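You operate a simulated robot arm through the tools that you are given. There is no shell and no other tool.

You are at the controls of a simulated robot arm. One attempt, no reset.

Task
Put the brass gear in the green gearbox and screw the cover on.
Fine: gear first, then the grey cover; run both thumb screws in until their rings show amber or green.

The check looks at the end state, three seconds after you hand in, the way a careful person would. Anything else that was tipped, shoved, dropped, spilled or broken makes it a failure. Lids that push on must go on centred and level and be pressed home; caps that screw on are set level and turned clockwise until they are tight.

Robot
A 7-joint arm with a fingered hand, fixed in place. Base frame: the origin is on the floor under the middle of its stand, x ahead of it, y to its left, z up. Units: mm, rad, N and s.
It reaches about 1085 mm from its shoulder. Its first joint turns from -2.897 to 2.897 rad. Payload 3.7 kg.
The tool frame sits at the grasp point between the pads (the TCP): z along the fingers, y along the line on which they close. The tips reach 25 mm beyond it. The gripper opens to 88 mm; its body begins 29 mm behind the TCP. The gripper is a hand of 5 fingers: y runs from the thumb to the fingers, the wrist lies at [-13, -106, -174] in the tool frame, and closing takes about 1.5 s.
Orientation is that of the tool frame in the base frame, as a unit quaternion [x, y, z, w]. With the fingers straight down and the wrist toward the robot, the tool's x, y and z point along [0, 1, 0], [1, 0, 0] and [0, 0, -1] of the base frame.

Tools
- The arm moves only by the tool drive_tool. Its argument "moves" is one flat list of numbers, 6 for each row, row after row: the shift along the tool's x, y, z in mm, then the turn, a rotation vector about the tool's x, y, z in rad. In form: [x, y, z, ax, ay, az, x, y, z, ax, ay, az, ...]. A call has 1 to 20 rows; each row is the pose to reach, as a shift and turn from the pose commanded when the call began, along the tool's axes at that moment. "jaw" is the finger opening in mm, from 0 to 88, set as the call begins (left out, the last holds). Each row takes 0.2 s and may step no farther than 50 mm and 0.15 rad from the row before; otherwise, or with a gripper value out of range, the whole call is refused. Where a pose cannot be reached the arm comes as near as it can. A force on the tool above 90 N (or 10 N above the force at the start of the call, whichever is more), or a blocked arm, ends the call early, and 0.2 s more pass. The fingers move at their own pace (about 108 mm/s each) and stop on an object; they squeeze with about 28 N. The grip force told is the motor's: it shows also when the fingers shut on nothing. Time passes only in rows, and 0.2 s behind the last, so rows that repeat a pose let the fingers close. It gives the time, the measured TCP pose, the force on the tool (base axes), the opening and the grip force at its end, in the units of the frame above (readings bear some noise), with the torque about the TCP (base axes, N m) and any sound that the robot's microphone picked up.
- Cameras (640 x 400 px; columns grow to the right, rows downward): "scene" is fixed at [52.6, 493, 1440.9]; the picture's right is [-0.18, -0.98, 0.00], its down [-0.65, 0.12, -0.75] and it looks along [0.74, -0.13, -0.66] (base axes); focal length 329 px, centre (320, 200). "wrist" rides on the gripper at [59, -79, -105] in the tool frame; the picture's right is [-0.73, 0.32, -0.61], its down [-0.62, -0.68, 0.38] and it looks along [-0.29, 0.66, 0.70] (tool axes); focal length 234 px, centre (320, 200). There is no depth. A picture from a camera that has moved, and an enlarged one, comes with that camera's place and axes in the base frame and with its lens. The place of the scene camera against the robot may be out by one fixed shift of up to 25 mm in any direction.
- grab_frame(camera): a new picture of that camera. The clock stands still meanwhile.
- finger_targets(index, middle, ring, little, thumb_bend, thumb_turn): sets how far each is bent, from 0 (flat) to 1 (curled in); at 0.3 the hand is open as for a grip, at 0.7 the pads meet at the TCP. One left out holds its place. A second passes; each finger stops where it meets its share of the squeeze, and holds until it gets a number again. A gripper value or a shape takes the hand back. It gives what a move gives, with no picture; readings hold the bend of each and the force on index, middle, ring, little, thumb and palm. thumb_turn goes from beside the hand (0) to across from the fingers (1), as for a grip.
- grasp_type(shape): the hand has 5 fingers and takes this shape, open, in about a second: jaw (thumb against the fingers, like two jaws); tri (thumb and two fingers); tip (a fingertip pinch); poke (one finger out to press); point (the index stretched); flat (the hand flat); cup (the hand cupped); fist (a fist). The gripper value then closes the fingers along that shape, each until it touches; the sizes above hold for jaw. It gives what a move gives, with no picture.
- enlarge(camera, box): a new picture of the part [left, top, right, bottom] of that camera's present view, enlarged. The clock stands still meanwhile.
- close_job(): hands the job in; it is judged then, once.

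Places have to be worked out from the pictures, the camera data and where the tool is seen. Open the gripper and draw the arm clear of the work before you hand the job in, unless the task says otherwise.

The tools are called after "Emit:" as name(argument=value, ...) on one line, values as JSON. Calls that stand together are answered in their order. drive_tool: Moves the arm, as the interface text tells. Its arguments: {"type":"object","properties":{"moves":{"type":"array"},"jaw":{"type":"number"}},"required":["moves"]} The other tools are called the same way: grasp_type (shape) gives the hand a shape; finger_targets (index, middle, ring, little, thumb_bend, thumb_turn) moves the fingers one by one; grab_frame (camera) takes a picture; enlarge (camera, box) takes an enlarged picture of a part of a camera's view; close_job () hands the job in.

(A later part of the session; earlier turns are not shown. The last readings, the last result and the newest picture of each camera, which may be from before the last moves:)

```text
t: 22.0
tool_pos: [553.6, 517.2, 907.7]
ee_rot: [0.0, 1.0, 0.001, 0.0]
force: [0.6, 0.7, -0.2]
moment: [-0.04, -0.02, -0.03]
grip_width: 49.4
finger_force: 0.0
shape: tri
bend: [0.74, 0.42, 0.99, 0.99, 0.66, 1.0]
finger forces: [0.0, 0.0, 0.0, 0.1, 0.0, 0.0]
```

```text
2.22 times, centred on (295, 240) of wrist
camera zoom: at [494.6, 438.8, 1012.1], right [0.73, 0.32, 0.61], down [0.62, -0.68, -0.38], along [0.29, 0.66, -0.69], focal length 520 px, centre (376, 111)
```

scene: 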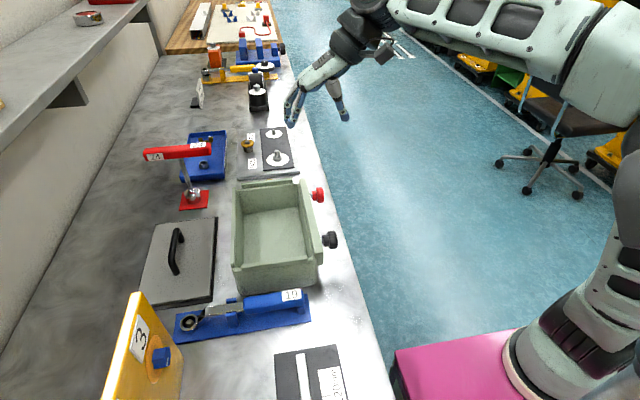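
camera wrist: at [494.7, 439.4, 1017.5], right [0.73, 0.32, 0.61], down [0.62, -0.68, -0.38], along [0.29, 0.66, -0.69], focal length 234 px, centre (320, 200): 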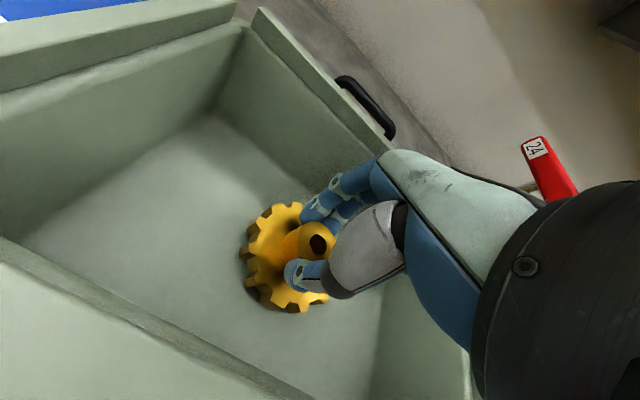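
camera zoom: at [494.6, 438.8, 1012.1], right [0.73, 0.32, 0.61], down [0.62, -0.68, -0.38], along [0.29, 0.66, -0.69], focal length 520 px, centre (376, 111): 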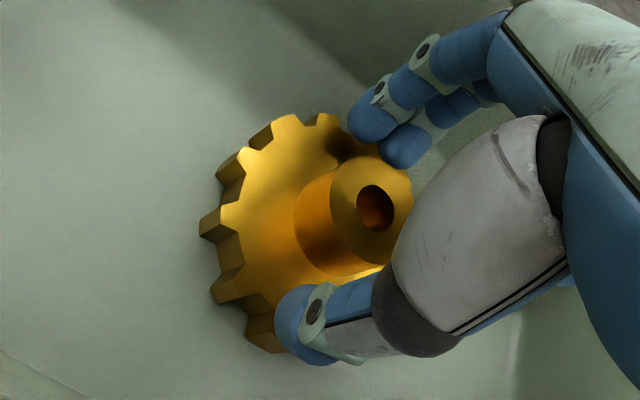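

The fingers are off the hub and no force shows. I'll withdraw straight up.

Emit:
drive_tool(moves=[0, 0, -8, 0, 0, 0, 0, 0, -20, 0, 0, 0, 0, 0, -40, 0, 0, 0, 0, 0, -70, 0, 0, 0, 0, 0, -105, 0, 0, 0, 0, 0, -140, 0, 0, 0, 0, 0, -175, 0, 0, 0, 0, 0, -210, 0, 0, 0, 0, 0, -210, 0, 0, 0])

Emit:
grab_frame(camera="wrist")

Emit:
enlarge(camera="scene", box=[120, 130, 360, 310])

```text
t: 24.0
tool_pos: [552.9, 519.2, 1116.5]
ee_rot: [0.0, 1.0, 0.001, 0.0]
force: [-0.2, -0.1, 0.7]
moment: [0.04, -0.02, 0.04]
grip_width: 49.7
finger_force: 0.0
shape: tri
bend: [0.74, 0.42, 0.99, 0.99, 0.66, 1.0]
finger forces: [0.0, 0.1, 0.1, 0.0, 0.0, 0.0]
```

```text
taken
camera wrist: at [494.8, 440.0, 1220.2], right [0.73, 0.32, 0.61], down [0.62, -0.68, -0.38], along [0.29, 0.66, -0.69], focal length 234 px, centre (320, 200)
```

wrist: 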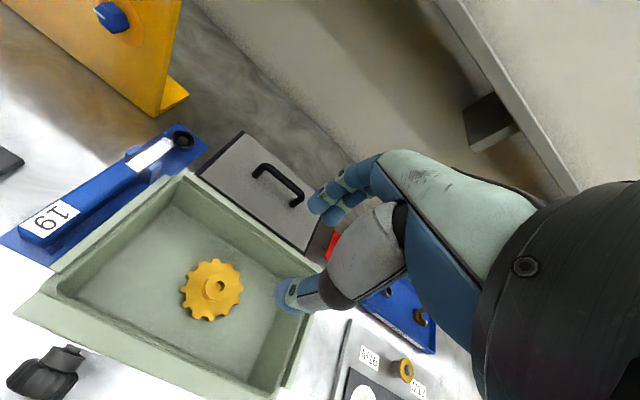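

```text
2.22 times, centred on (240, 220) of scene
camera zoom: at [52.6, 493.0, 1440.9], right [-0.18, -0.98, 0.0], down [-0.65, 0.12, -0.75], along [0.74, -0.13, -0.66], focal length 732 px, centre (498, 156)
```

zoom: 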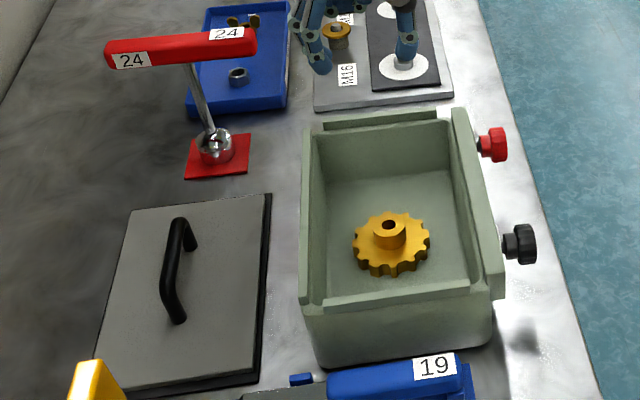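

The gear lies flat in the middle of the box. Next I need accurate positions for the box rim and the cover, so I'll enlarge this view.

Emit:
enlarge(camera="wrist", box=[0, 160, 180, 330])

Emit:
enlarge(camera="wrist", box=[150, 130, 340, 400])

Emit:
enlarge(camera="wrist", box=[180, 110, 340, 260])

```text
2.35 times, centred on (90, 245) of wrist
camera zoom: at [494.8, 440.0, 1220.2], right [0.73, 0.32, 0.61], down [0.62, -0.68, -0.38], along [0.29, 0.66, -0.69], focal length 551 px, centre (861, 94)
```

zoom: 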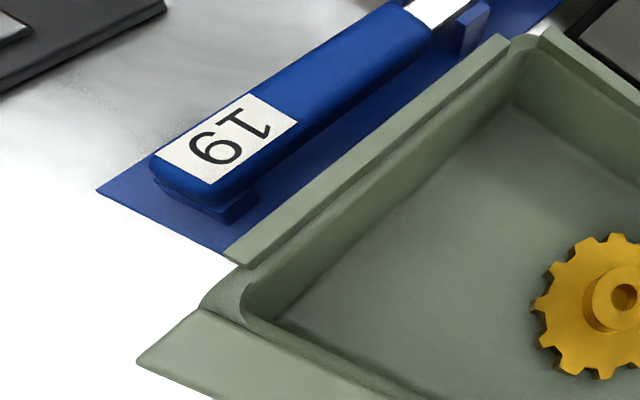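

```text
1.48 times, centred on (245, 265) of wrist
camera zoom: at [494.8, 440.0, 1220.2], right [0.73, 0.32, 0.61], down [0.62, -0.68, -0.38], along [0.29, 0.66, -0.69], focal length 347 px, centre (431, 104)
```

zoom: 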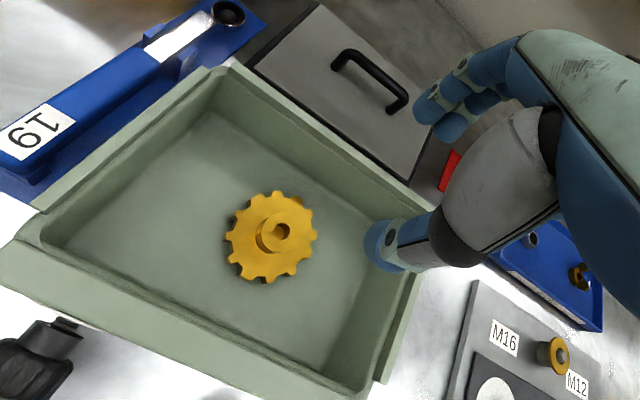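

```text
2.67 times, centred on (260, 185) of wrist
camera zoom: at [494.8, 440.0, 1220.2], right [0.73, 0.32, 0.61], down [0.62, -0.68, -0.38], along [0.29, 0.66, -0.69], focal length 624 px, centre (480, 240)
```

zoom: 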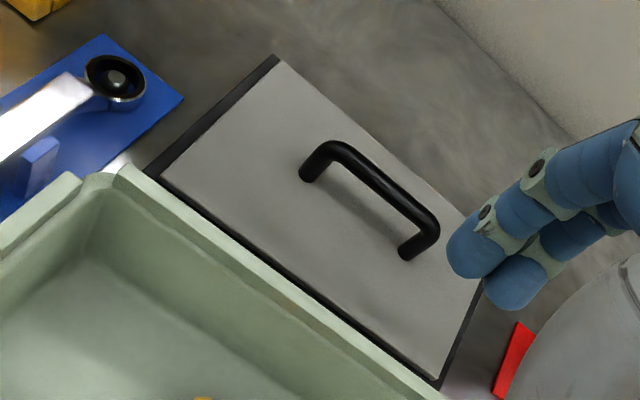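

Working the box and cover out from these views, all in mm:

| Item | x | y |
|---|---|---|
| Seat between the box ridges | 433–665 | 442–591 |
| Cover's black base | 434–664 | 645–787 |
| Handle bar, z≈918 | centre 548 | 713 |

So the cover mainly has to move along y. I'll go back to the jaw shape and check how the four fingers are arranged.

Emit:
grasp_type(shape="jaw")

Emit:
drive_tool(moves=[0, 0, 0, 0, 0, 0, 0, 0, 0, 0, 0, 0, 0, 0, 0, 0, 0, 0, 0, 0, 0, 0, 0, 0, 0, 0, 0, 0, 0, 0], jaw=25)

Emit:
enlarge(camera="wrist", box=[230, 130, 400, 310])

Emit:
enlarge(camera="scene", box=[220, 80, 360, 180])

```text
t: 24.9
tool_pos: [553.7, 519.0, 1115.7]
ee_rot: [0.001, 1.0, 0.001, 0.001]
force: [-0.1, -0.2, 0.0]
moment: [-0.04, 0.01, 0.0]
grip_width: 88.0
finger_force: 0.1
shape: jaw
bend: [0.3, 0.3, 0.3, 0.3, 0.3, 0.98]
finger forces: [0.1, 0.0, 0.0, 0.1, 0.0, 0.1]
```

```text
t: 26.1
tool_pos: [553.6, 517.6, 1114.6]
ee_rot: [-0.001, 1.0, 0.001, 0.0]
force: [-0.2, -0.4, -0.5]
moment: [-0.03, 0.01, -0.01]
grip_width: 25.5
finger_force: 0.1
shape: jaw
bend: [0.74, 0.54, 0.52, 0.48, 0.74, 1.0]
finger forces: [0.0, 0.0, 0.1, 0.1, 0.0, 0.0]
```

```text
2.22 times, centred on (315, 220) of wrist
camera zoom: at [494.7, 440.0, 1219.9], right [0.73, 0.32, 0.61], down [0.62, -0.68, -0.38], along [0.29, 0.66, -0.69], focal length 520 px, centre (331, 156)
```

zoom: 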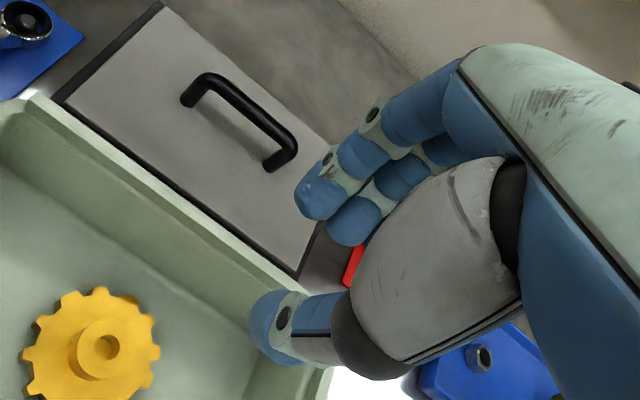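

```text
4.00 times, centred on (290, 130) of scene
camera zoom: at [52.6, 493.0, 1440.9], right [-0.18, -0.98, 0.0], down [-0.65, 0.12, -0.75], along [0.74, -0.13, -0.66], focal length 1318 px, centre (440, 480)
```

zoom: 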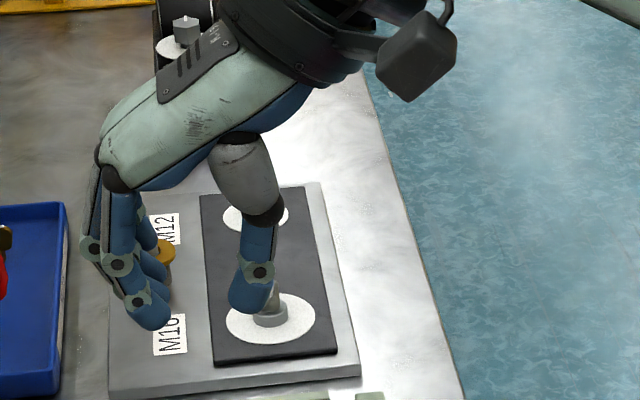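

In jaw the thumb opposes the index and middle, and the ring and little sit further toward base +x. I'll set the TCP near x≈544 so the load is balanced about the handle's middle, and move above the handle with the hand open.

Emit:
drive_tool(moves=[2, 40, 10, 0, 0, 0, 4, 80, 25, 0, 0, 0, 6, 120, 45, 0, 0, 0, 8, 155, 75, 0, 0, 0, 9.7, 180, 100, 0, 0, 0, 9.7, 197, 115, 0, 0, 0, 9.7, 197, 115, 0, 0, 0], jaw=74)

Emit:
grab_frame(camera="wrist")

Emit:
enlarge(camera="scene", box=[120, 130, 360, 310])

```text
t: 27.7
tool_pos: [541.7, 715.8, 1003.0]
ee_rot: [0.001, 1.0, 0.001, 0.0]
force: [-0.2, -0.9, 0.1]
moment: [-0.02, 0.03, -0.01]
grip_width: 74.0
finger_force: 0.0
shape: jaw
bend: [0.27, 0.33, 0.31, 0.32, 0.45, 0.99]
finger forces: [0.0, 0.0, 0.0, 0.0, 0.0, 0.0]
```

```text
taken
camera wrist: at [482.3, 637.0, 1106.9], right [0.73, 0.32, 0.61], down [0.62, -0.68, -0.38], along [0.29, 0.66, -0.69], focal length 234 px, centre (320, 200)
```

wrist: 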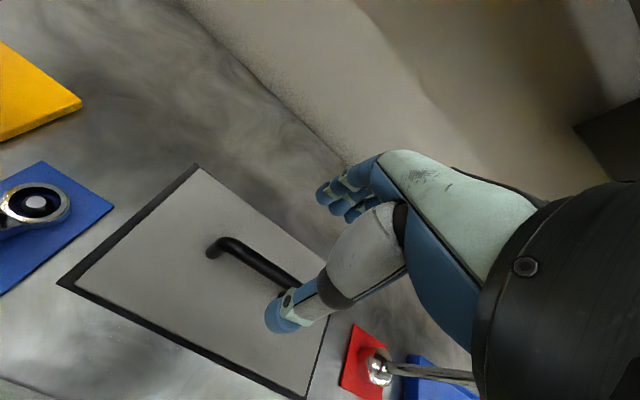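

```text
2.22 times, centred on (240, 220) of scene
camera zoom: at [52.6, 493.0, 1440.9], right [-0.18, -0.98, 0.0], down [-0.65, 0.12, -0.75], along [0.74, -0.13, -0.66], focal length 732 px, centre (498, 156)
```

zoom: 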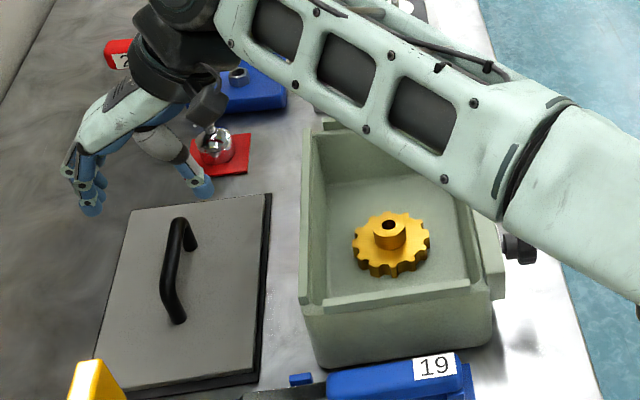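

The hand is above the handle. I'll enlarge to confirm alignment before going down.

Emit:
enlarge(camera="wrist", box=[190, 170, 370, 340])

Emit:
enlarge(camera="wrist", box=[40, 150, 340, 400])

```text
2.35 times, centred on (280, 255) of wrist
camera zoom: at [482.3, 637.0, 1106.9], right [0.73, 0.32, 0.61], down [0.62, -0.68, -0.38], along [0.29, 0.66, -0.69], focal length 551 px, centre (414, 71)
```

zoom: 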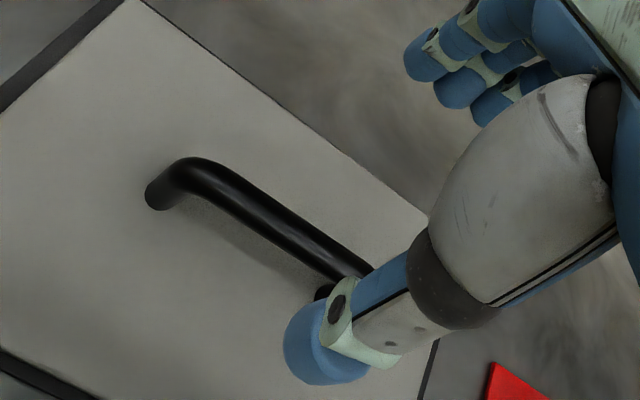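

```text
1.60 times, centred on (190, 275) of wrist
camera zoom: at [482.3, 637.0, 1106.9], right [0.73, 0.32, 0.61], down [0.62, -0.68, -0.38], along [0.29, 0.66, -0.69], focal length 375 px, centre (528, 80)
```

zoom: 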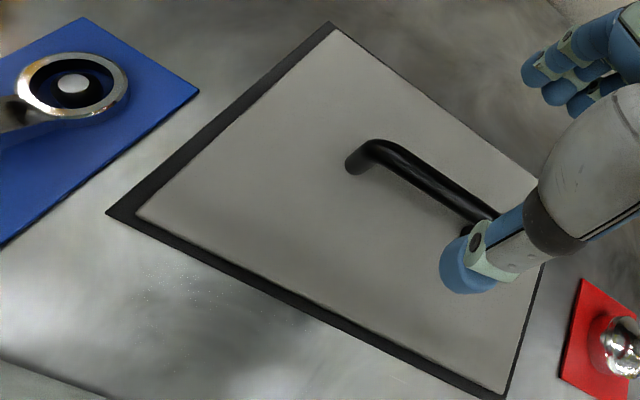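

The bar lies at y≈714–716 and the TCP at 716, so it is centred. I'll descend to the handle.

Emit:
drive_tool(moves=[0, 0, 25, 0, 0, 0, 0, 0, 50, 0, 0, 0, 0, 0, 75, 0, 0, 0, 0, 0, 87, 0, 0, 0, 0, 0, 87, 0, 0, 0])

Emit:
enlarge(camera="wrist", box=[190, 150, 400, 340])

Emit:
enlarge(camera="scene", box=[120, 150, 260, 310])

```text
t: 28.9
tool_pos: [541.9, 715.8, 918.5]
ee_rot: [0.0, 1.0, 0.001, 0.0]
force: [0.2, -0.5, 0.4]
moment: [-0.02, 0.01, 0.0]
grip_width: 73.6
finger_force: 0.2
shape: jaw
bend: [0.27, 0.33, 0.31, 0.32, 0.45, 0.99]
finger forces: [0.1, 0.1, 0.1, 0.0, 0.0, 0.0]
```

```text
2.11 times, centred on (295, 245) of wrist
camera zoom: at [484.0, 637.3, 1022.7], right [0.73, 0.32, 0.61], down [0.62, -0.68, -0.38], along [0.29, 0.66, -0.69], focal length 493 px, centre (373, 105)
```

zoom: 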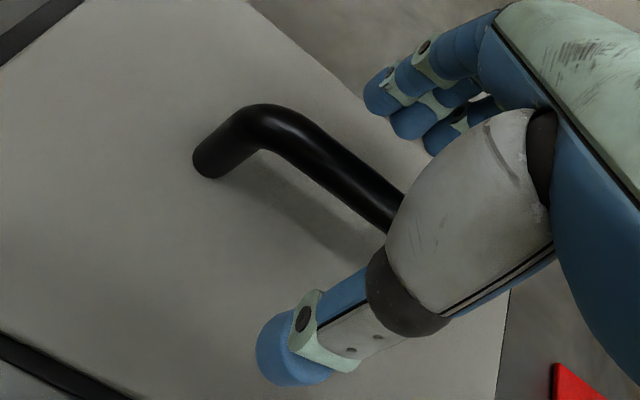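

```text
2.50 times, centred on (190, 230) of scene
camera zoom: at [52.6, 493.0, 1440.9], right [-0.18, -0.98, 0.0], down [-0.65, 0.12, -0.75], along [0.74, -0.13, -0.66], focal length 824 px, centre (645, 125)
```

zoom: 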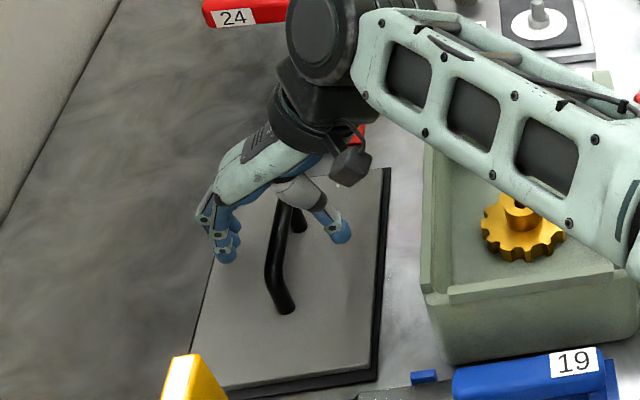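

The wrist view puts the TCP about 43% along the bar from its near leg, which is what I wanted. I'll lower 6 mm more and close on the bar.

Emit:
drive_tool(moves=[0, 0, 3, 0, 0, 0, 0, 0, 6, 0, 0, 0, 0, 0, 6, 0, 0, 0])

Emit:
drive_tool(moves=[0, 0, 0, 0, 0, 0, 0, 0, 0, 0, 0, 0, 0, 0, 0, 0, 0, 0, 0, 0, 0, 0, 0, 0, 0, 0, 0, 0, 0, 0, 0, 0, 0, 0, 0, 0, 0, 0, 0, 0, 0, 0, 0, 0, 0, 0, 0, 0], jaw=4)

Emit:
enlarge(camera="wrist", box=[190, 150, 400, 340])

Emit:
enlarge(camera="scene", box=[120, 150, 260, 310])

```text
t: 29.7
tool_pos: [541.8, 714.1, 910.7]
ee_rot: [-0.001, 1.0, 0.001, 0.0]
force: [-0.1, -0.2, -0.3]
moment: [0.0, -0.01, -0.02]
grip_width: 74.2
finger_force: 0.0
shape: jaw
bend: [0.27, 0.33, 0.31, 0.32, 0.45, 0.99]
finger forces: [0.0, 0.0, 0.0, 0.1, 0.1, 0.0]
```

```text
t: 31.5
tool_pos: [541.8, 715.1, 912.2]
ee_rot: [0.0, 1.0, 0.001, 0.0]
force: [-0.4, 4.3, -0.9]
moment: [0.04, 0.0, 0.08]
grip_width: 4.1
finger_force: 0.1
shape: jaw
bend: [0.71, 0.67, 0.66, 0.65, 0.72, 1.0]
finger forces: [0.5, 0.0, 0.7, 1.9, 0.1, 0.1]
```

```text
2.11 times, centred on (295, 245) of wrist
camera zoom: at [483.2, 635.9, 1015.5], right [0.73, 0.32, 0.61], down [0.62, -0.68, -0.38], along [0.29, 0.66, -0.69], focal length 493 px, centre (373, 105)
```

zoom: 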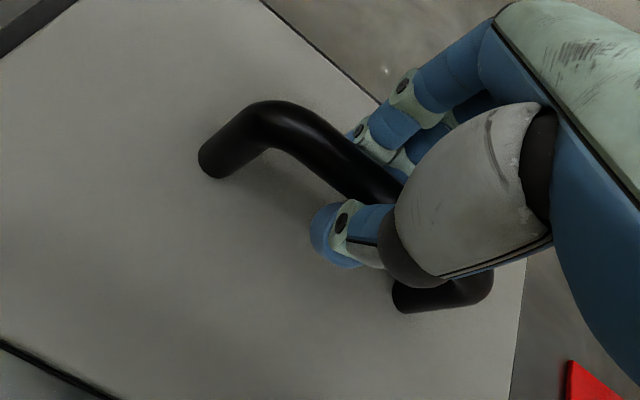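

```text
2.50 times, centred on (190, 230) of scene
camera zoom: at [52.6, 493.0, 1440.9], right [-0.18, -0.98, 0.0], down [-0.65, 0.12, -0.75], along [0.74, -0.13, -0.66], focal length 824 px, centre (645, 125)
```

zoom: 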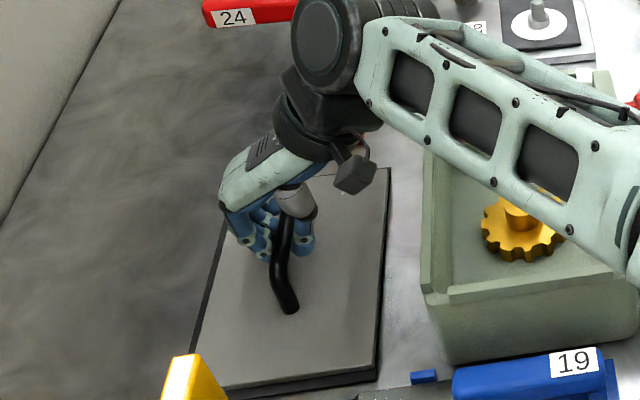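

The hand shut to 4 mm with almost no finger force, so the pads met underneath the bar and the bar is higher than I thought. I'll open, raise 8 mm and close again so the pads squeeze the bar itself.

Emit:
drive_tool(moves=[0, 0, 0, 0, 0, 0, 0, 0, 0, 0, 0, 0, 0, 0, 0, 0, 0, 0, 0, 0, 0, 0, 0, 0, 0, 0, -4, 0, 0, 0, 0, 0, -8, 0, 0, 0, 0, 0, -8, 0, 0, 0], jaw=70)

Emit:
drive_tool(moves=[0, 0, 0, 0, 0, 0, 0, 0, 0, 0, 0, 0, 0, 0, 0, 0, 0, 0, 0, 0, 0, 0, 0, 0, 0, 0, 0, 0, 0, 0, 0, 0, 0, 0, 0, 0, 0, 0, 0, 0, 0, 0, 0, 0, 0, 0, 0, 0], jaw=4)

Emit:
enlarge(camera="wrist", box=[190, 150, 400, 340])

```text
t: 33.1
tool_pos: [541.9, 713.9, 918.8]
ee_rot: [0.001, 1.0, 0.001, -0.001]
force: [0.5, 0.2, -0.8]
moment: [-0.03, -0.01, 0.0]
grip_width: 69.8
finger_force: 0.1
shape: jaw
bend: [0.27, 0.34, 0.32, 0.33, 0.5, 0.99]
finger forces: [0.0, 0.1, 0.1, 0.0, 0.0, 0.1]
```

```text
t: 34.9
tool_pos: [541.9, 713.6, 919.2]
ee_rot: [0.0, 1.0, 0.001, 0.0]
force: [0.3, -0.3, 0.0]
moment: [0.0, 0.0, 0.04]
grip_width: 6.7
finger_force: 27.9
shape: jaw
bend: [0.71, 0.65, 0.64, 0.7, 0.73, 1.0]
finger forces: [14.7, 6.9, 2.8, 0.2, 24.5, 0.0]
```

```text
2.11 times, centred on (295, 245) of wrist
camera zoom: at [483.8, 635.5, 1023.7], right [0.73, 0.32, 0.61], down [0.62, -0.68, -0.38], along [0.29, 0.66, -0.7], focal length 493 px, centre (373, 105)
```

zoom: 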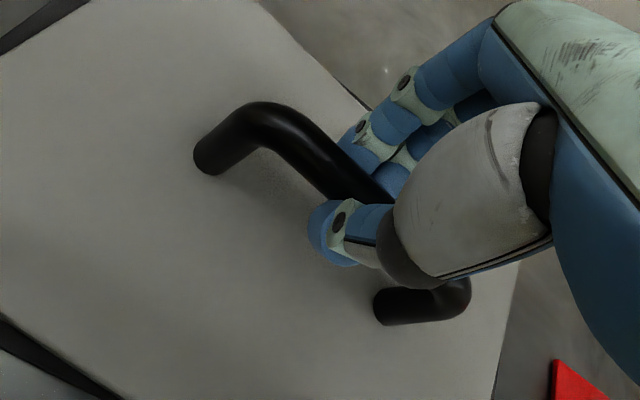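

I have 24 N now, but the grip width is only 6.7 mm, which means the pads are on the lower part of the bar. I'll open, raise 3 mm and regrip for a squarer hold that still sits below the bar's centre.

Emit:
drive_tool(moves=[0, 0, 0, 0, 0, 0, 0, 0, 0, 0, 0, 0, 0, 0, 0, 0, 0, 0, 0, 0, -1.5, 0, 0, 0, 0, 0, -3, 0, 0, 0, 0, 0, -3, 0, 0, 0], jaw=60)

Emit:
drive_tool(moves=[0, 0, 0, 0, 0, 0, 0, 0, 0, 0, 0, 0, 0, 0, 0, 0, 0, 0, 0, 0, 0, 0, 0, 0, 0, 0, 0, 0, 0, 0, 0, 0, 0, 0, 0, 0, 0, 0, 0, 0, 0, 0, 0, 0, 0, 0, 0, 0], jaw=4)

Emit:
enlarge(camera="wrist", box=[190, 150, 400, 340])

```text
t: 36.3
tool_pos: [542.6, 713.4, 921.4]
ee_rot: [-0.001, 1.0, 0.0, 0.0]
force: [-0.3, -0.5, -0.4]
moment: [0.0, -0.03, 0.0]
grip_width: 59.7
finger_force: 0.0
shape: jaw
bend: [0.28, 0.38, 0.35, 0.35, 0.6, 1.0]
finger forces: [0.0, 0.0, 0.0, 0.0, 0.1, 0.1]
```

```text
t: 38.1
tool_pos: [542.2, 714.4, 921.2]
ee_rot: [0.0, 1.0, 0.001, -0.001]
force: [-0.5, 2.6, -0.3]
moment: [0.07, -0.02, 0.03]
grip_width: 7.3
finger_force: 28.6
shape: jaw
bend: [0.72, 0.62, 0.63, 0.7, 0.73, 1.0]
finger forces: [14.8, 7.6, 3.4, 0.1, 24.3, 0.0]
```

```text
2.11 times, centred on (295, 245) of wrist
camera zoom: at [484.3, 635.7, 1026.1], right [0.73, 0.32, 0.61], down [0.62, -0.68, -0.38], along [0.29, 0.66, -0.69], focal length 493 px, centre (373, 105)
```

zoom: 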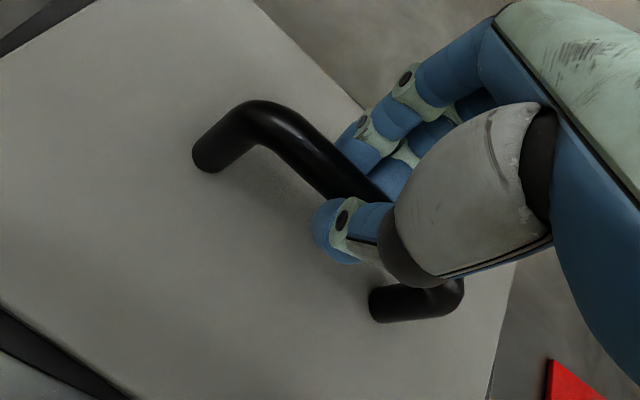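

The grip is steady at 24 N on the thumb and looks seated on the bar. I'll lift gently by a few millimetres and read the load.

Emit:
drive_tool(moves=[0, 0, -2, 0, 0, 0, 0, 0, -5, 0, 0, 0, 0, 0, -10, 0, 0, 0, 0, 0, -15, 0, 0, 0, 0, 0, -15, 0, 0, 0])

Emit:
grab_frame(camera="wrist")

Emit:
enlarge(camera="scene", box=[120, 150, 260, 310])

```text
t: 39.3
tool_pos: [541.3, 714.1, 935.9]
ee_rot: [0.0, 1.0, 0.0, 0.0]
force: [0.1, 0.2, -5.9]
moment: [-0.02, 0.03, 0.0]
grip_width: 7.0
finger_force: 28.0
shape: jaw
bend: [0.72, 0.64, 0.69, 0.7, 0.73, 1.0]
finger forces: [16.3, 5.9, 2.3, 0.0, 24.6, 0.0]
```

```text
taken
camera wrist: at [483.7, 636.3, 1041.4], right [0.73, 0.32, 0.61], down [0.62, -0.68, -0.38], along [0.29, 0.66, -0.7], focal length 234 px, centre (320, 200)
```

wrist: 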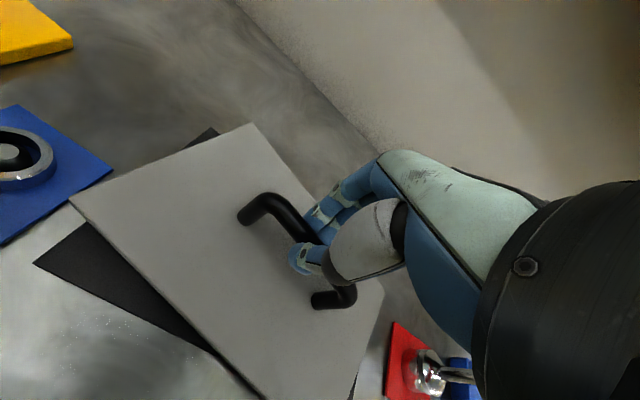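

```text
2.50 times, centred on (190, 230) of scene
camera zoom: at [52.6, 493.0, 1440.9], right [-0.18, -0.98, 0.0], down [-0.65, 0.12, -0.75], along [0.74, -0.13, -0.66], focal length 824 px, centre (645, 125)
```

zoom: 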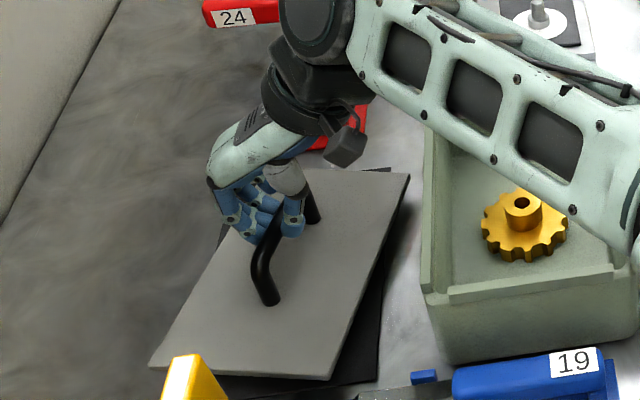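

Two things are clear now. The cover is the grey plate alone, about 6 N, with the black part staying behind as a separate mat. It also yawed about 14° clockwise in my grip, which I can compensate by turning the hand. Before placing it I'll look closely at the seat on the box rim.

Emit:
enlarge(camera="scene", box=[225, 255, 325, 300])

Emit:
enlarge(camera="scene", box=[225, 170, 345, 300])

```text
6.40 times, centred on (275, 278) of scene
camera zoom: at [52.6, 493.0, 1440.9], right [-0.18, -0.98, 0.0], down [-0.65, 0.12, -0.75], along [0.74, -0.13, -0.66], focal length 2108 px, centre (608, -296)
```

zoom: 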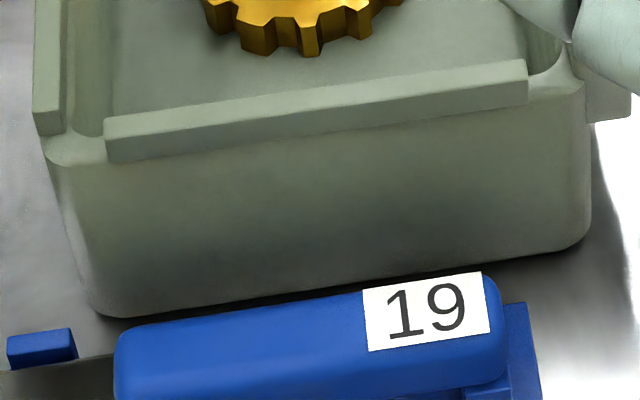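

```text
3.08 times, centred on (285, 235) of scene
camera zoom: at [52.6, 493.0, 1440.9], right [-0.18, -0.98, 0.0], down [-0.65, 0.12, -0.75], along [0.74, -0.13, -0.66], focal length 1014 px, centre (428, 92)
```

zoom: 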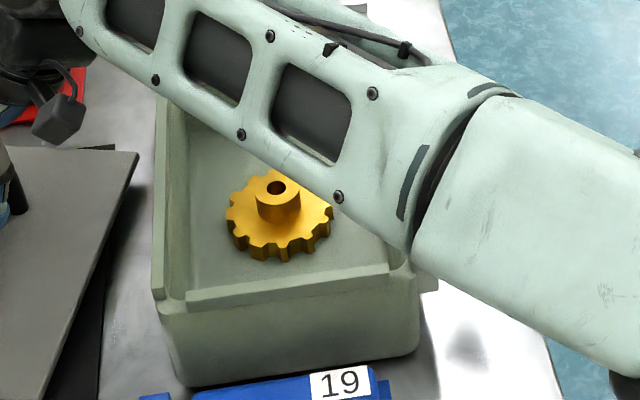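

The ridges stand about 10 mm above the rim, and the recess is roughly 231 × 148 for a cover of about 220 × 137. The cover's centre is within about 2 mm of my TCP. I'll lift it clear first, straight up.

Emit:
drive_tool(moves=[0, 0, -15, 0, 0, 0, 0, 0, -35, 0, 0, 0, 0, 0, -55, 0, 0, 0, 0, 0, -75, 0, 0, 0, 0, 0, -95, 0, 0, 0, 0, 0, -115, 0, 0, 0, 0, 0, -115, 0, 0, 0])

Emit:
grab_frame(camera="wrist")

Emit:
grab_frame(camera="scene")

```text
t: 40.9
tool_pos: [541.8, 714.0, 1053.6]
ee_rot: [0.0, 1.0, 0.002, 0.0]
force: [0.4, 0.6, -6.1]
moment: [-0.01, 0.01, -0.01]
grip_width: 7.6
finger_force: 27.6
shape: jaw
bend: [0.72, 0.64, 0.7, 0.7, 0.73, 1.0]
finger forces: [16.5, 5.5, 2.4, 0.0, 24.7, 0.0]
```

```text
taken
camera wrist: at [483.5, 634.6, 1158.2], right [0.73, 0.32, 0.61], down [0.62, -0.68, -0.38], along [0.29, 0.66, -0.7], focal length 234 px, centre (320, 200)
```

wrist: 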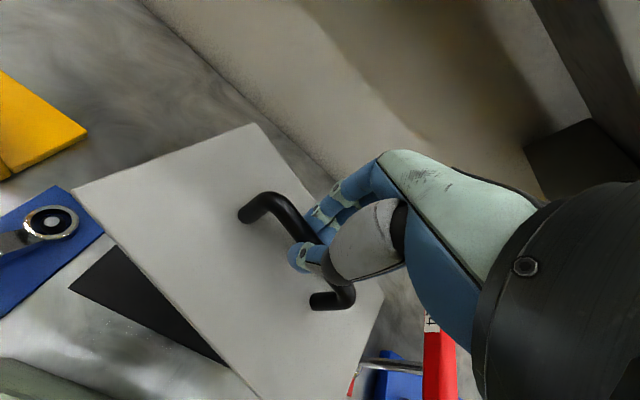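

```text
taken
```

scene: 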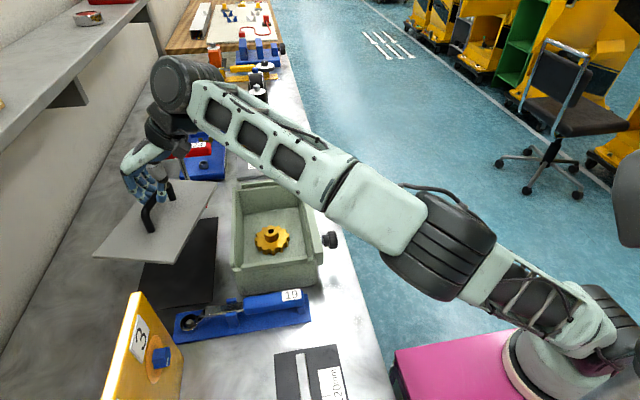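

The cover hangs level and clear. I'll carry it over the box while turning the hand about 14.5° counter-clockwise, seen from above, to square it up.

Emit:
drive_tool(moves=[0, -20, 0, 0, 0, 0, -1, -45, 0, 0, 0, -0.03, -2, -70, 0, 0, 0, -0.06, -3, -95, 0, 0, 0, -0.095, -4, -120, 0, 0, 0, -0.13, -5, -145, 0, 0, 0, -0.165, -6, -165, 0, 0, 0, -0.2, -7, -185, 0, 0, 0, -0.235, -8, -199, 0, 0, 0, -0.255, -8, -199, 0, 0, 0, -0.255, -8, -199, 0, 0, 0, -0.255])

Emit:
grab_frame(camera="wrist")

Emit:
enlarge(camera="scene", box=[180, 130, 360, 310])

```text
t: 43.3
tool_pos: [552.7, 515.7, 1051.8]
ee_rot: [-0.128, 0.992, 0.001, 0.0]
force: [0.0, 0.0, -5.5]
moment: [0.0, 0.03, -0.02]
grip_width: 7.2
finger_force: 27.4
shape: jaw
bend: [0.57, 0.65, 0.7, 0.7, 0.73, 1.0]
finger forces: [17.0, 5.2, 2.2, 0.0, 24.7, 0.0]
```

```text
taken
camera wrist: at [514.9, 425.4, 1157.1], right [0.62, 0.49, 0.61], down [0.78, -0.5, -0.38], along [0.12, 0.71, -0.69], focal length 234 px, centre (320, 200)
```

wrist: 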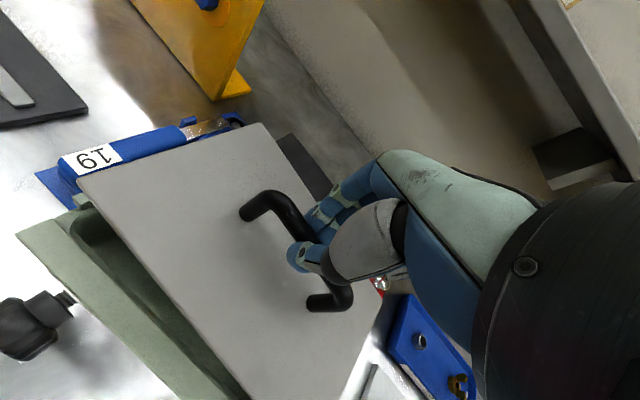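

```text
2.22 times, centred on (270, 220) of scene
camera zoom: at [52.6, 493.0, 1440.9], right [-0.18, -0.98, 0.0], down [-0.65, 0.12, -0.75], along [0.74, -0.13, -0.66], focal length 732 px, centre (431, 156)
```

zoom: 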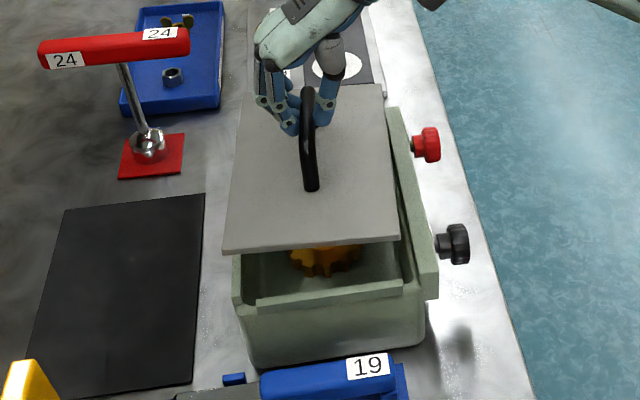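

The cover looks nearly parallel to the box from the scene camera. I'll enlarge the wrist view to measure how it sits relative to the recess.

Emit:
enlarge(camera="wrist", box=[0, 100, 300, 290])

Emit:
enlarge(camera="wrist", box=[180, 230, 440, 400])

Emit:
enlarge(camera="scene", box=[225, 150, 325, 290])

```text
2.11 times, centred on (150, 195) of wrist
camera zoom: at [514.9, 425.4, 1157.1], right [0.62, 0.49, 0.61], down [0.78, -0.5, -0.38], along [0.12, 0.71, -0.69], focal length 493 px, centre (678, 210)
```

zoom: 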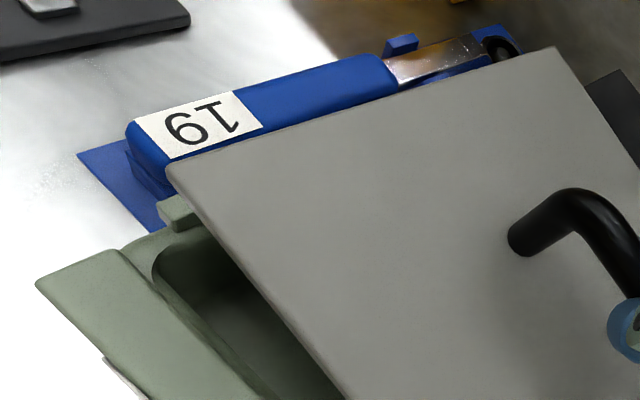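

```text
2.35 times, centred on (310, 315) of wrist
camera zoom: at [514.9, 425.4, 1157.1], right [0.62, 0.49, 0.61], down [0.78, -0.5, -0.38], along [0.12, 0.71, -0.69], focal length 551 px, centre (344, -71)
```

zoom: 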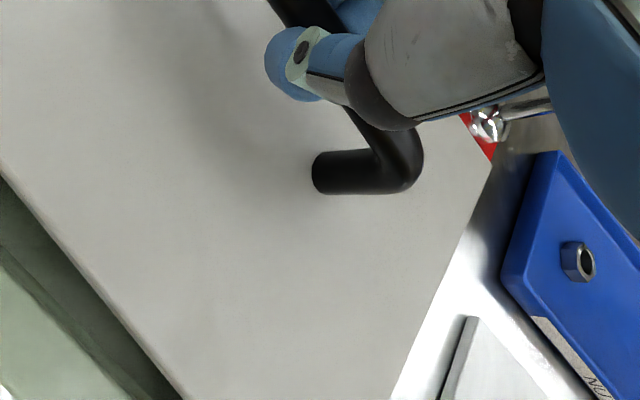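

```text
2.86 times, centred on (275, 220) of scene
camera zoom: at [52.6, 493.0, 1440.9], right [-0.18, -0.98, 0.0], down [-0.65, 0.12, -0.75], along [0.74, -0.13, -0.66], focal length 941 px, centre (449, 143)
```

zoom: 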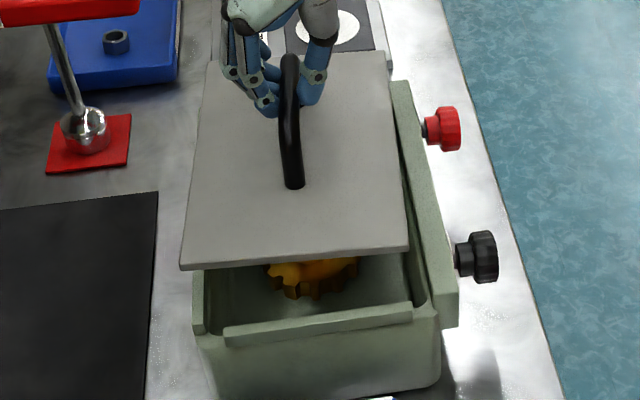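

The cover still sits about 3–4° clockwise of the box in both cameras. I'll turn 0.055 rad more counter-clockwise, lower it to just above the bar, and look at the gaps.

Emit:
drive_tool(moves=[0, 0, 5, 0, 0, -0.02, 0, 0, 10, 0, 0, -0.04, 0, 0, 18, 0, 0, -0.055, 0, 0, 25, 0, 0, -0.055, 0, 0, 25, 0, 0, -0.055, 0, 0, 25, 0, 0, -0.055])

Emit:
grab_frame(camera="wrist")

Emit:
enlarge(camera="scene", box=[225, 150, 325, 290])

Emit:
enlarge(camera="wrist", box=[0, 100, 300, 290])

```text
t: 44.7
tool_pos: [550.2, 514.7, 1026.9]
ee_rot: [-0.155, 0.988, 0.001, 0.0]
force: [0.3, 0.1, -5.3]
moment: [0.01, 0.0, 0.02]
grip_width: 7.3
finger_force: 28.0
shape: jaw
bend: [0.57, 0.65, 0.7, 0.7, 0.73, 1.0]
finger forces: [17.1, 5.1, 2.4, 0.1, 24.7, 0.0]
```

```text
taken
camera wrist: at [519.5, 423.1, 1131.0], right [0.59, 0.53, 0.61], down [0.8, -0.46, -0.38], along [0.08, 0.71, -0.69], focal length 234 px, centre (320, 200)
```

wrist: 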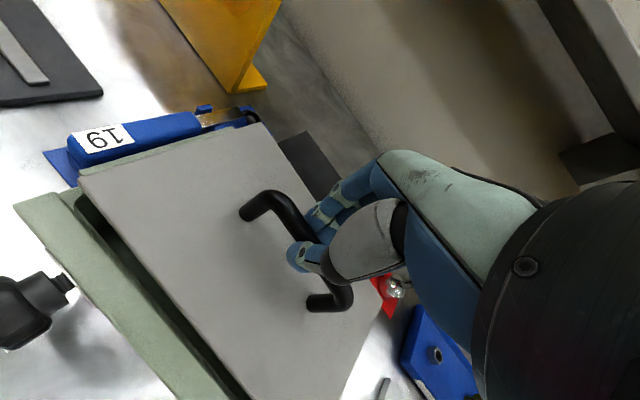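

```text
2.86 times, centred on (275, 220) of scene
camera zoom: at [52.6, 493.0, 1440.9], right [-0.18, -0.98, 0.0], down [-0.65, 0.12, -0.75], along [0.74, -0.13, -0.66], focal length 941 px, centre (449, 143)
```

zoom: 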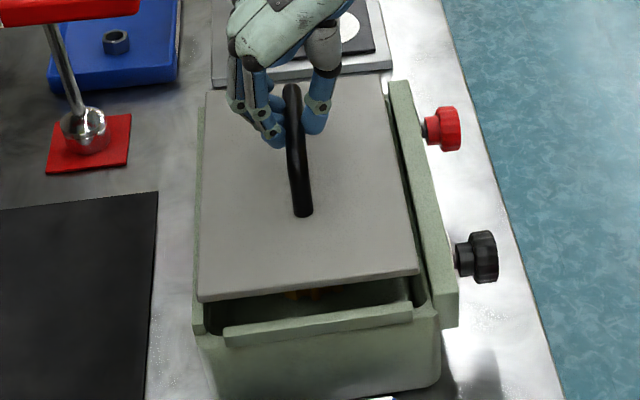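

```text
2.11 times, centred on (150, 195) of wrist
camera zoom: at [519.5, 423.1, 1131.0], right [0.59, 0.53, 0.61], down [0.8, -0.46, -0.38], along [0.08, 0.71, -0.69], focal length 493 px, centre (678, 210)
```

zoom: 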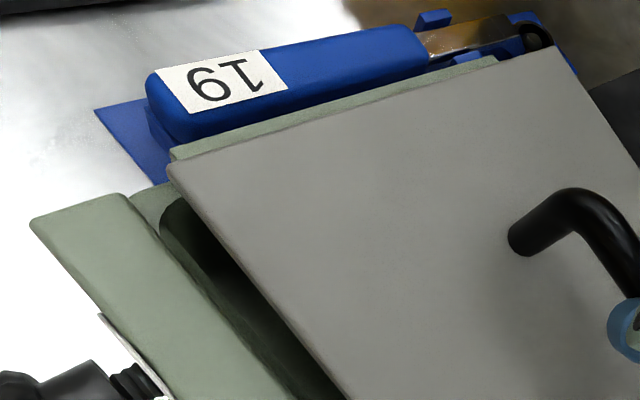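

The relative yaw is down to about 1°. In the wrist frame the cover spans y≈449–590 against a recess of 442–589, so it needs about -3.5 mm in y. I'll make that correction with a touch more yaw, and lower to just over the ridge tops.

Emit:
drive_tool(moves=[0.5, -1.7, 3, 0, 0, -0.009, 1.1, -3.3, 6, 0, 0, -0.018, 1.1, -3.3, 10, 0, 0, -0.018, 1.1, -3.3, 12, 0, 0, -0.018, 1.1, -3.3, 12, 0, 0, -0.018])

Emit:
enlarge(camera="wrist", box=[0, 100, 300, 290])

Emit:
enlarge(camera="wrist", box=[180, 230, 440, 400])

Emit:
enlarge(camera="scene", box=[225, 150, 325, 290])

```text
t: 45.9
tool_pos: [551.2, 511.0, 1013.0]
ee_rot: [-0.164, 0.987, 0.001, 0.0]
force: [-0.1, -0.1, -4.0]
moment: [-0.02, 0.0, -0.02]
grip_width: 7.1
finger_force: 28.4
shape: jaw
bend: [0.57, 0.65, 0.7, 0.7, 0.73, 1.0]
finger forces: [17.0, 5.1, 2.3, 0.1, 24.6, 0.0]
```

```text
2.11 times, centred on (150, 195) of wrist
camera zoom: at [520.8, 418.4, 1118.1], right [0.58, 0.54, 0.61], down [0.81, -0.44, -0.38], along [0.06, 0.72, -0.69], focal length 493 px, centre (678, 210)
```

zoom: 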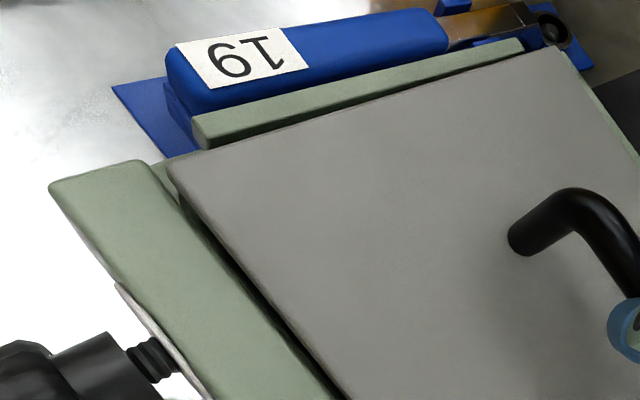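

```text
2.35 times, centred on (310, 315) of wrist
camera zoom: at [520.8, 418.4, 1118.1], right [0.58, 0.54, 0.61], down [0.81, -0.44, -0.38], along [0.06, 0.72, -0.69], focal length 551 px, centre (344, -71)
```

zoom: 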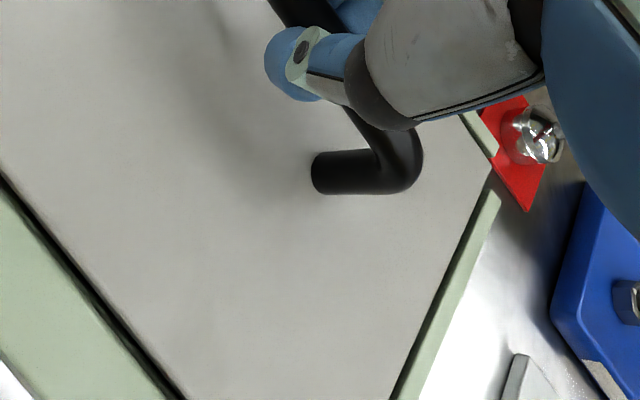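

```text
2.86 times, centred on (275, 220) of scene
camera zoom: at [52.6, 493.0, 1440.9], right [-0.18, -0.98, 0.0], down [-0.65, 0.12, -0.75], along [0.74, -0.13, -0.66], focal length 941 px, centre (449, 143)
```

zoom: 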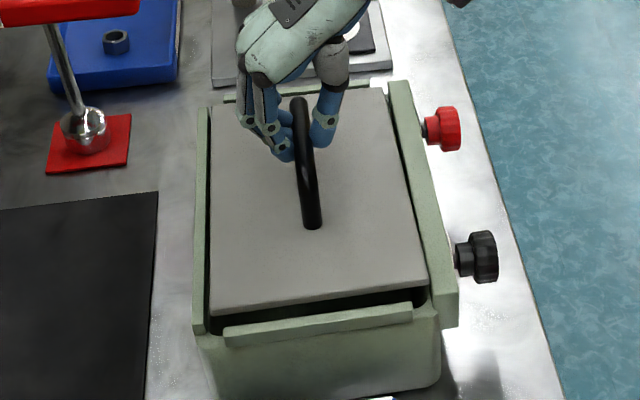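

All four ridges show around the cover, with about 5 mm of slack at the ends and a little over 2 mm at the sides. Both views suggest the far end hangs about 5 mm low. I'll pitch the hand slightly to level it and lower gently.

Emit:
drive_tool(moves=[0, 0, 1, 0.004, -0.012, 0, 0, 0, 2, 0.008, -0.024, 0, 0, 0, 4, 0.008, -0.024, 0, 0, 0, 5, 0.008, -0.024, 0, 0, 0, 5, 0.008, -0.024, 0])

Emit:
enlarge(camera="wrist", box=[0, 100, 300, 290])

Emit:
enlarge(camera="scene", box=[225, 150, 325, 290])

```text
t: 47.1
tool_pos: [550.6, 512.2, 1008.9]
ee_rot: [-0.164, 0.986, -0.001, 0.012]
force: [-0.7, 0.2, -4.8]
moment: [-0.02, 0.01, 0.01]
grip_width: 7.2
finger_force: 28.6
shape: jaw
bend: [0.57, 0.65, 0.7, 0.7, 0.73, 1.0]
finger forces: [17.1, 5.0, 2.2, 0.0, 24.7, 0.0]
```

```text
2.11 times, centred on (150, 195) of wrist
camera zoom: at [517.7, 419.1, 1112.5], right [0.57, 0.54, 0.62], down [0.82, -0.44, -0.36], along [0.08, 0.72, -0.69], focal length 493 px, centre (678, 210)
```

zoom: 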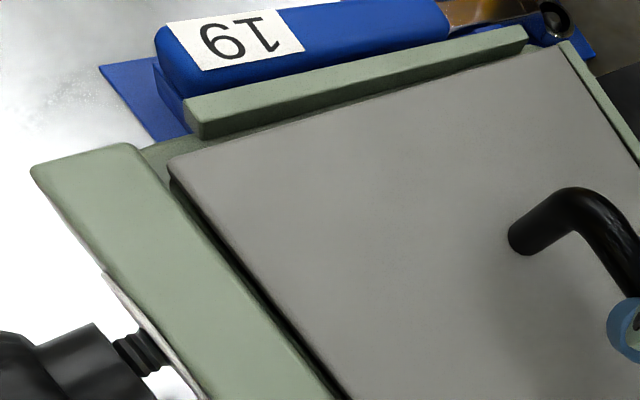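

```text
2.86 times, centred on (275, 220) of scene
camera zoom: at [52.6, 493.0, 1440.9], right [-0.18, -0.98, 0.0], down [-0.65, 0.12, -0.75], along [0.74, -0.13, -0.66], focal length 941 px, centre (449, 143)
```

zoom: 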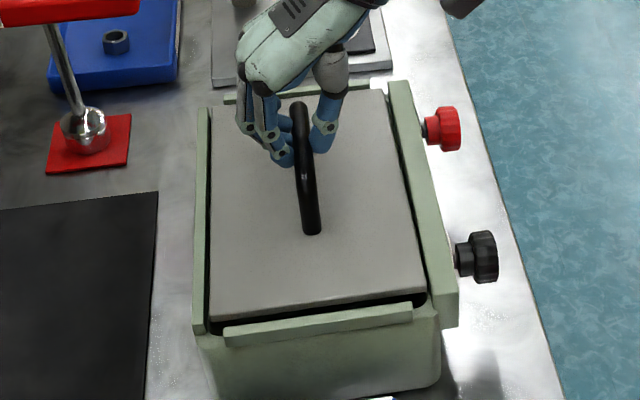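

It lines up well inside the ridges and there is no contact yet. I'll lower in small steps and watch the load.

Emit:
drive_tool(moves=[0, 0, 1.5, 0, 0, 0, 0, 0, 3, 0, 0, 0, 0, 0, 3, 0, 0, 0])

Emit:
drive_tool(moves=[0, 0, 1.5, 0, 0, 0, 0, 0, 3, 0, 0, 0, 0, 0, 3, 0, 0, 0])

```text
t: 47.9
tool_pos: [550.0, 511.7, 1005.8]
ee_rot: [-0.164, 0.986, -0.002, 0.013]
force: [-1.8, 1.7, -4.2]
moment: [0.02, 0.05, 0.02]
grip_width: 7.0
finger_force: 27.9
shape: jaw
bend: [0.57, 0.65, 0.7, 0.7, 0.73, 1.0]
finger forces: [17.7, 5.5, 3.0, 0.1, 24.7, 0.0]
```

```text
t: 48.7
tool_pos: [550.2, 512.4, 1004.1]
ee_rot: [-0.163, 0.986, -0.001, 0.014]
force: [-3.4, 4.4, 4.9]
moment: [0.08, 0.04, 0.06]
grip_width: 7.5
finger_force: 28.2
shape: jaw
bend: [0.57, 0.64, 0.71, 0.7, 0.74, 1.0]
finger forces: [17.7, 7.2, 4.4, 0.0, 25.2, 0.0]
```

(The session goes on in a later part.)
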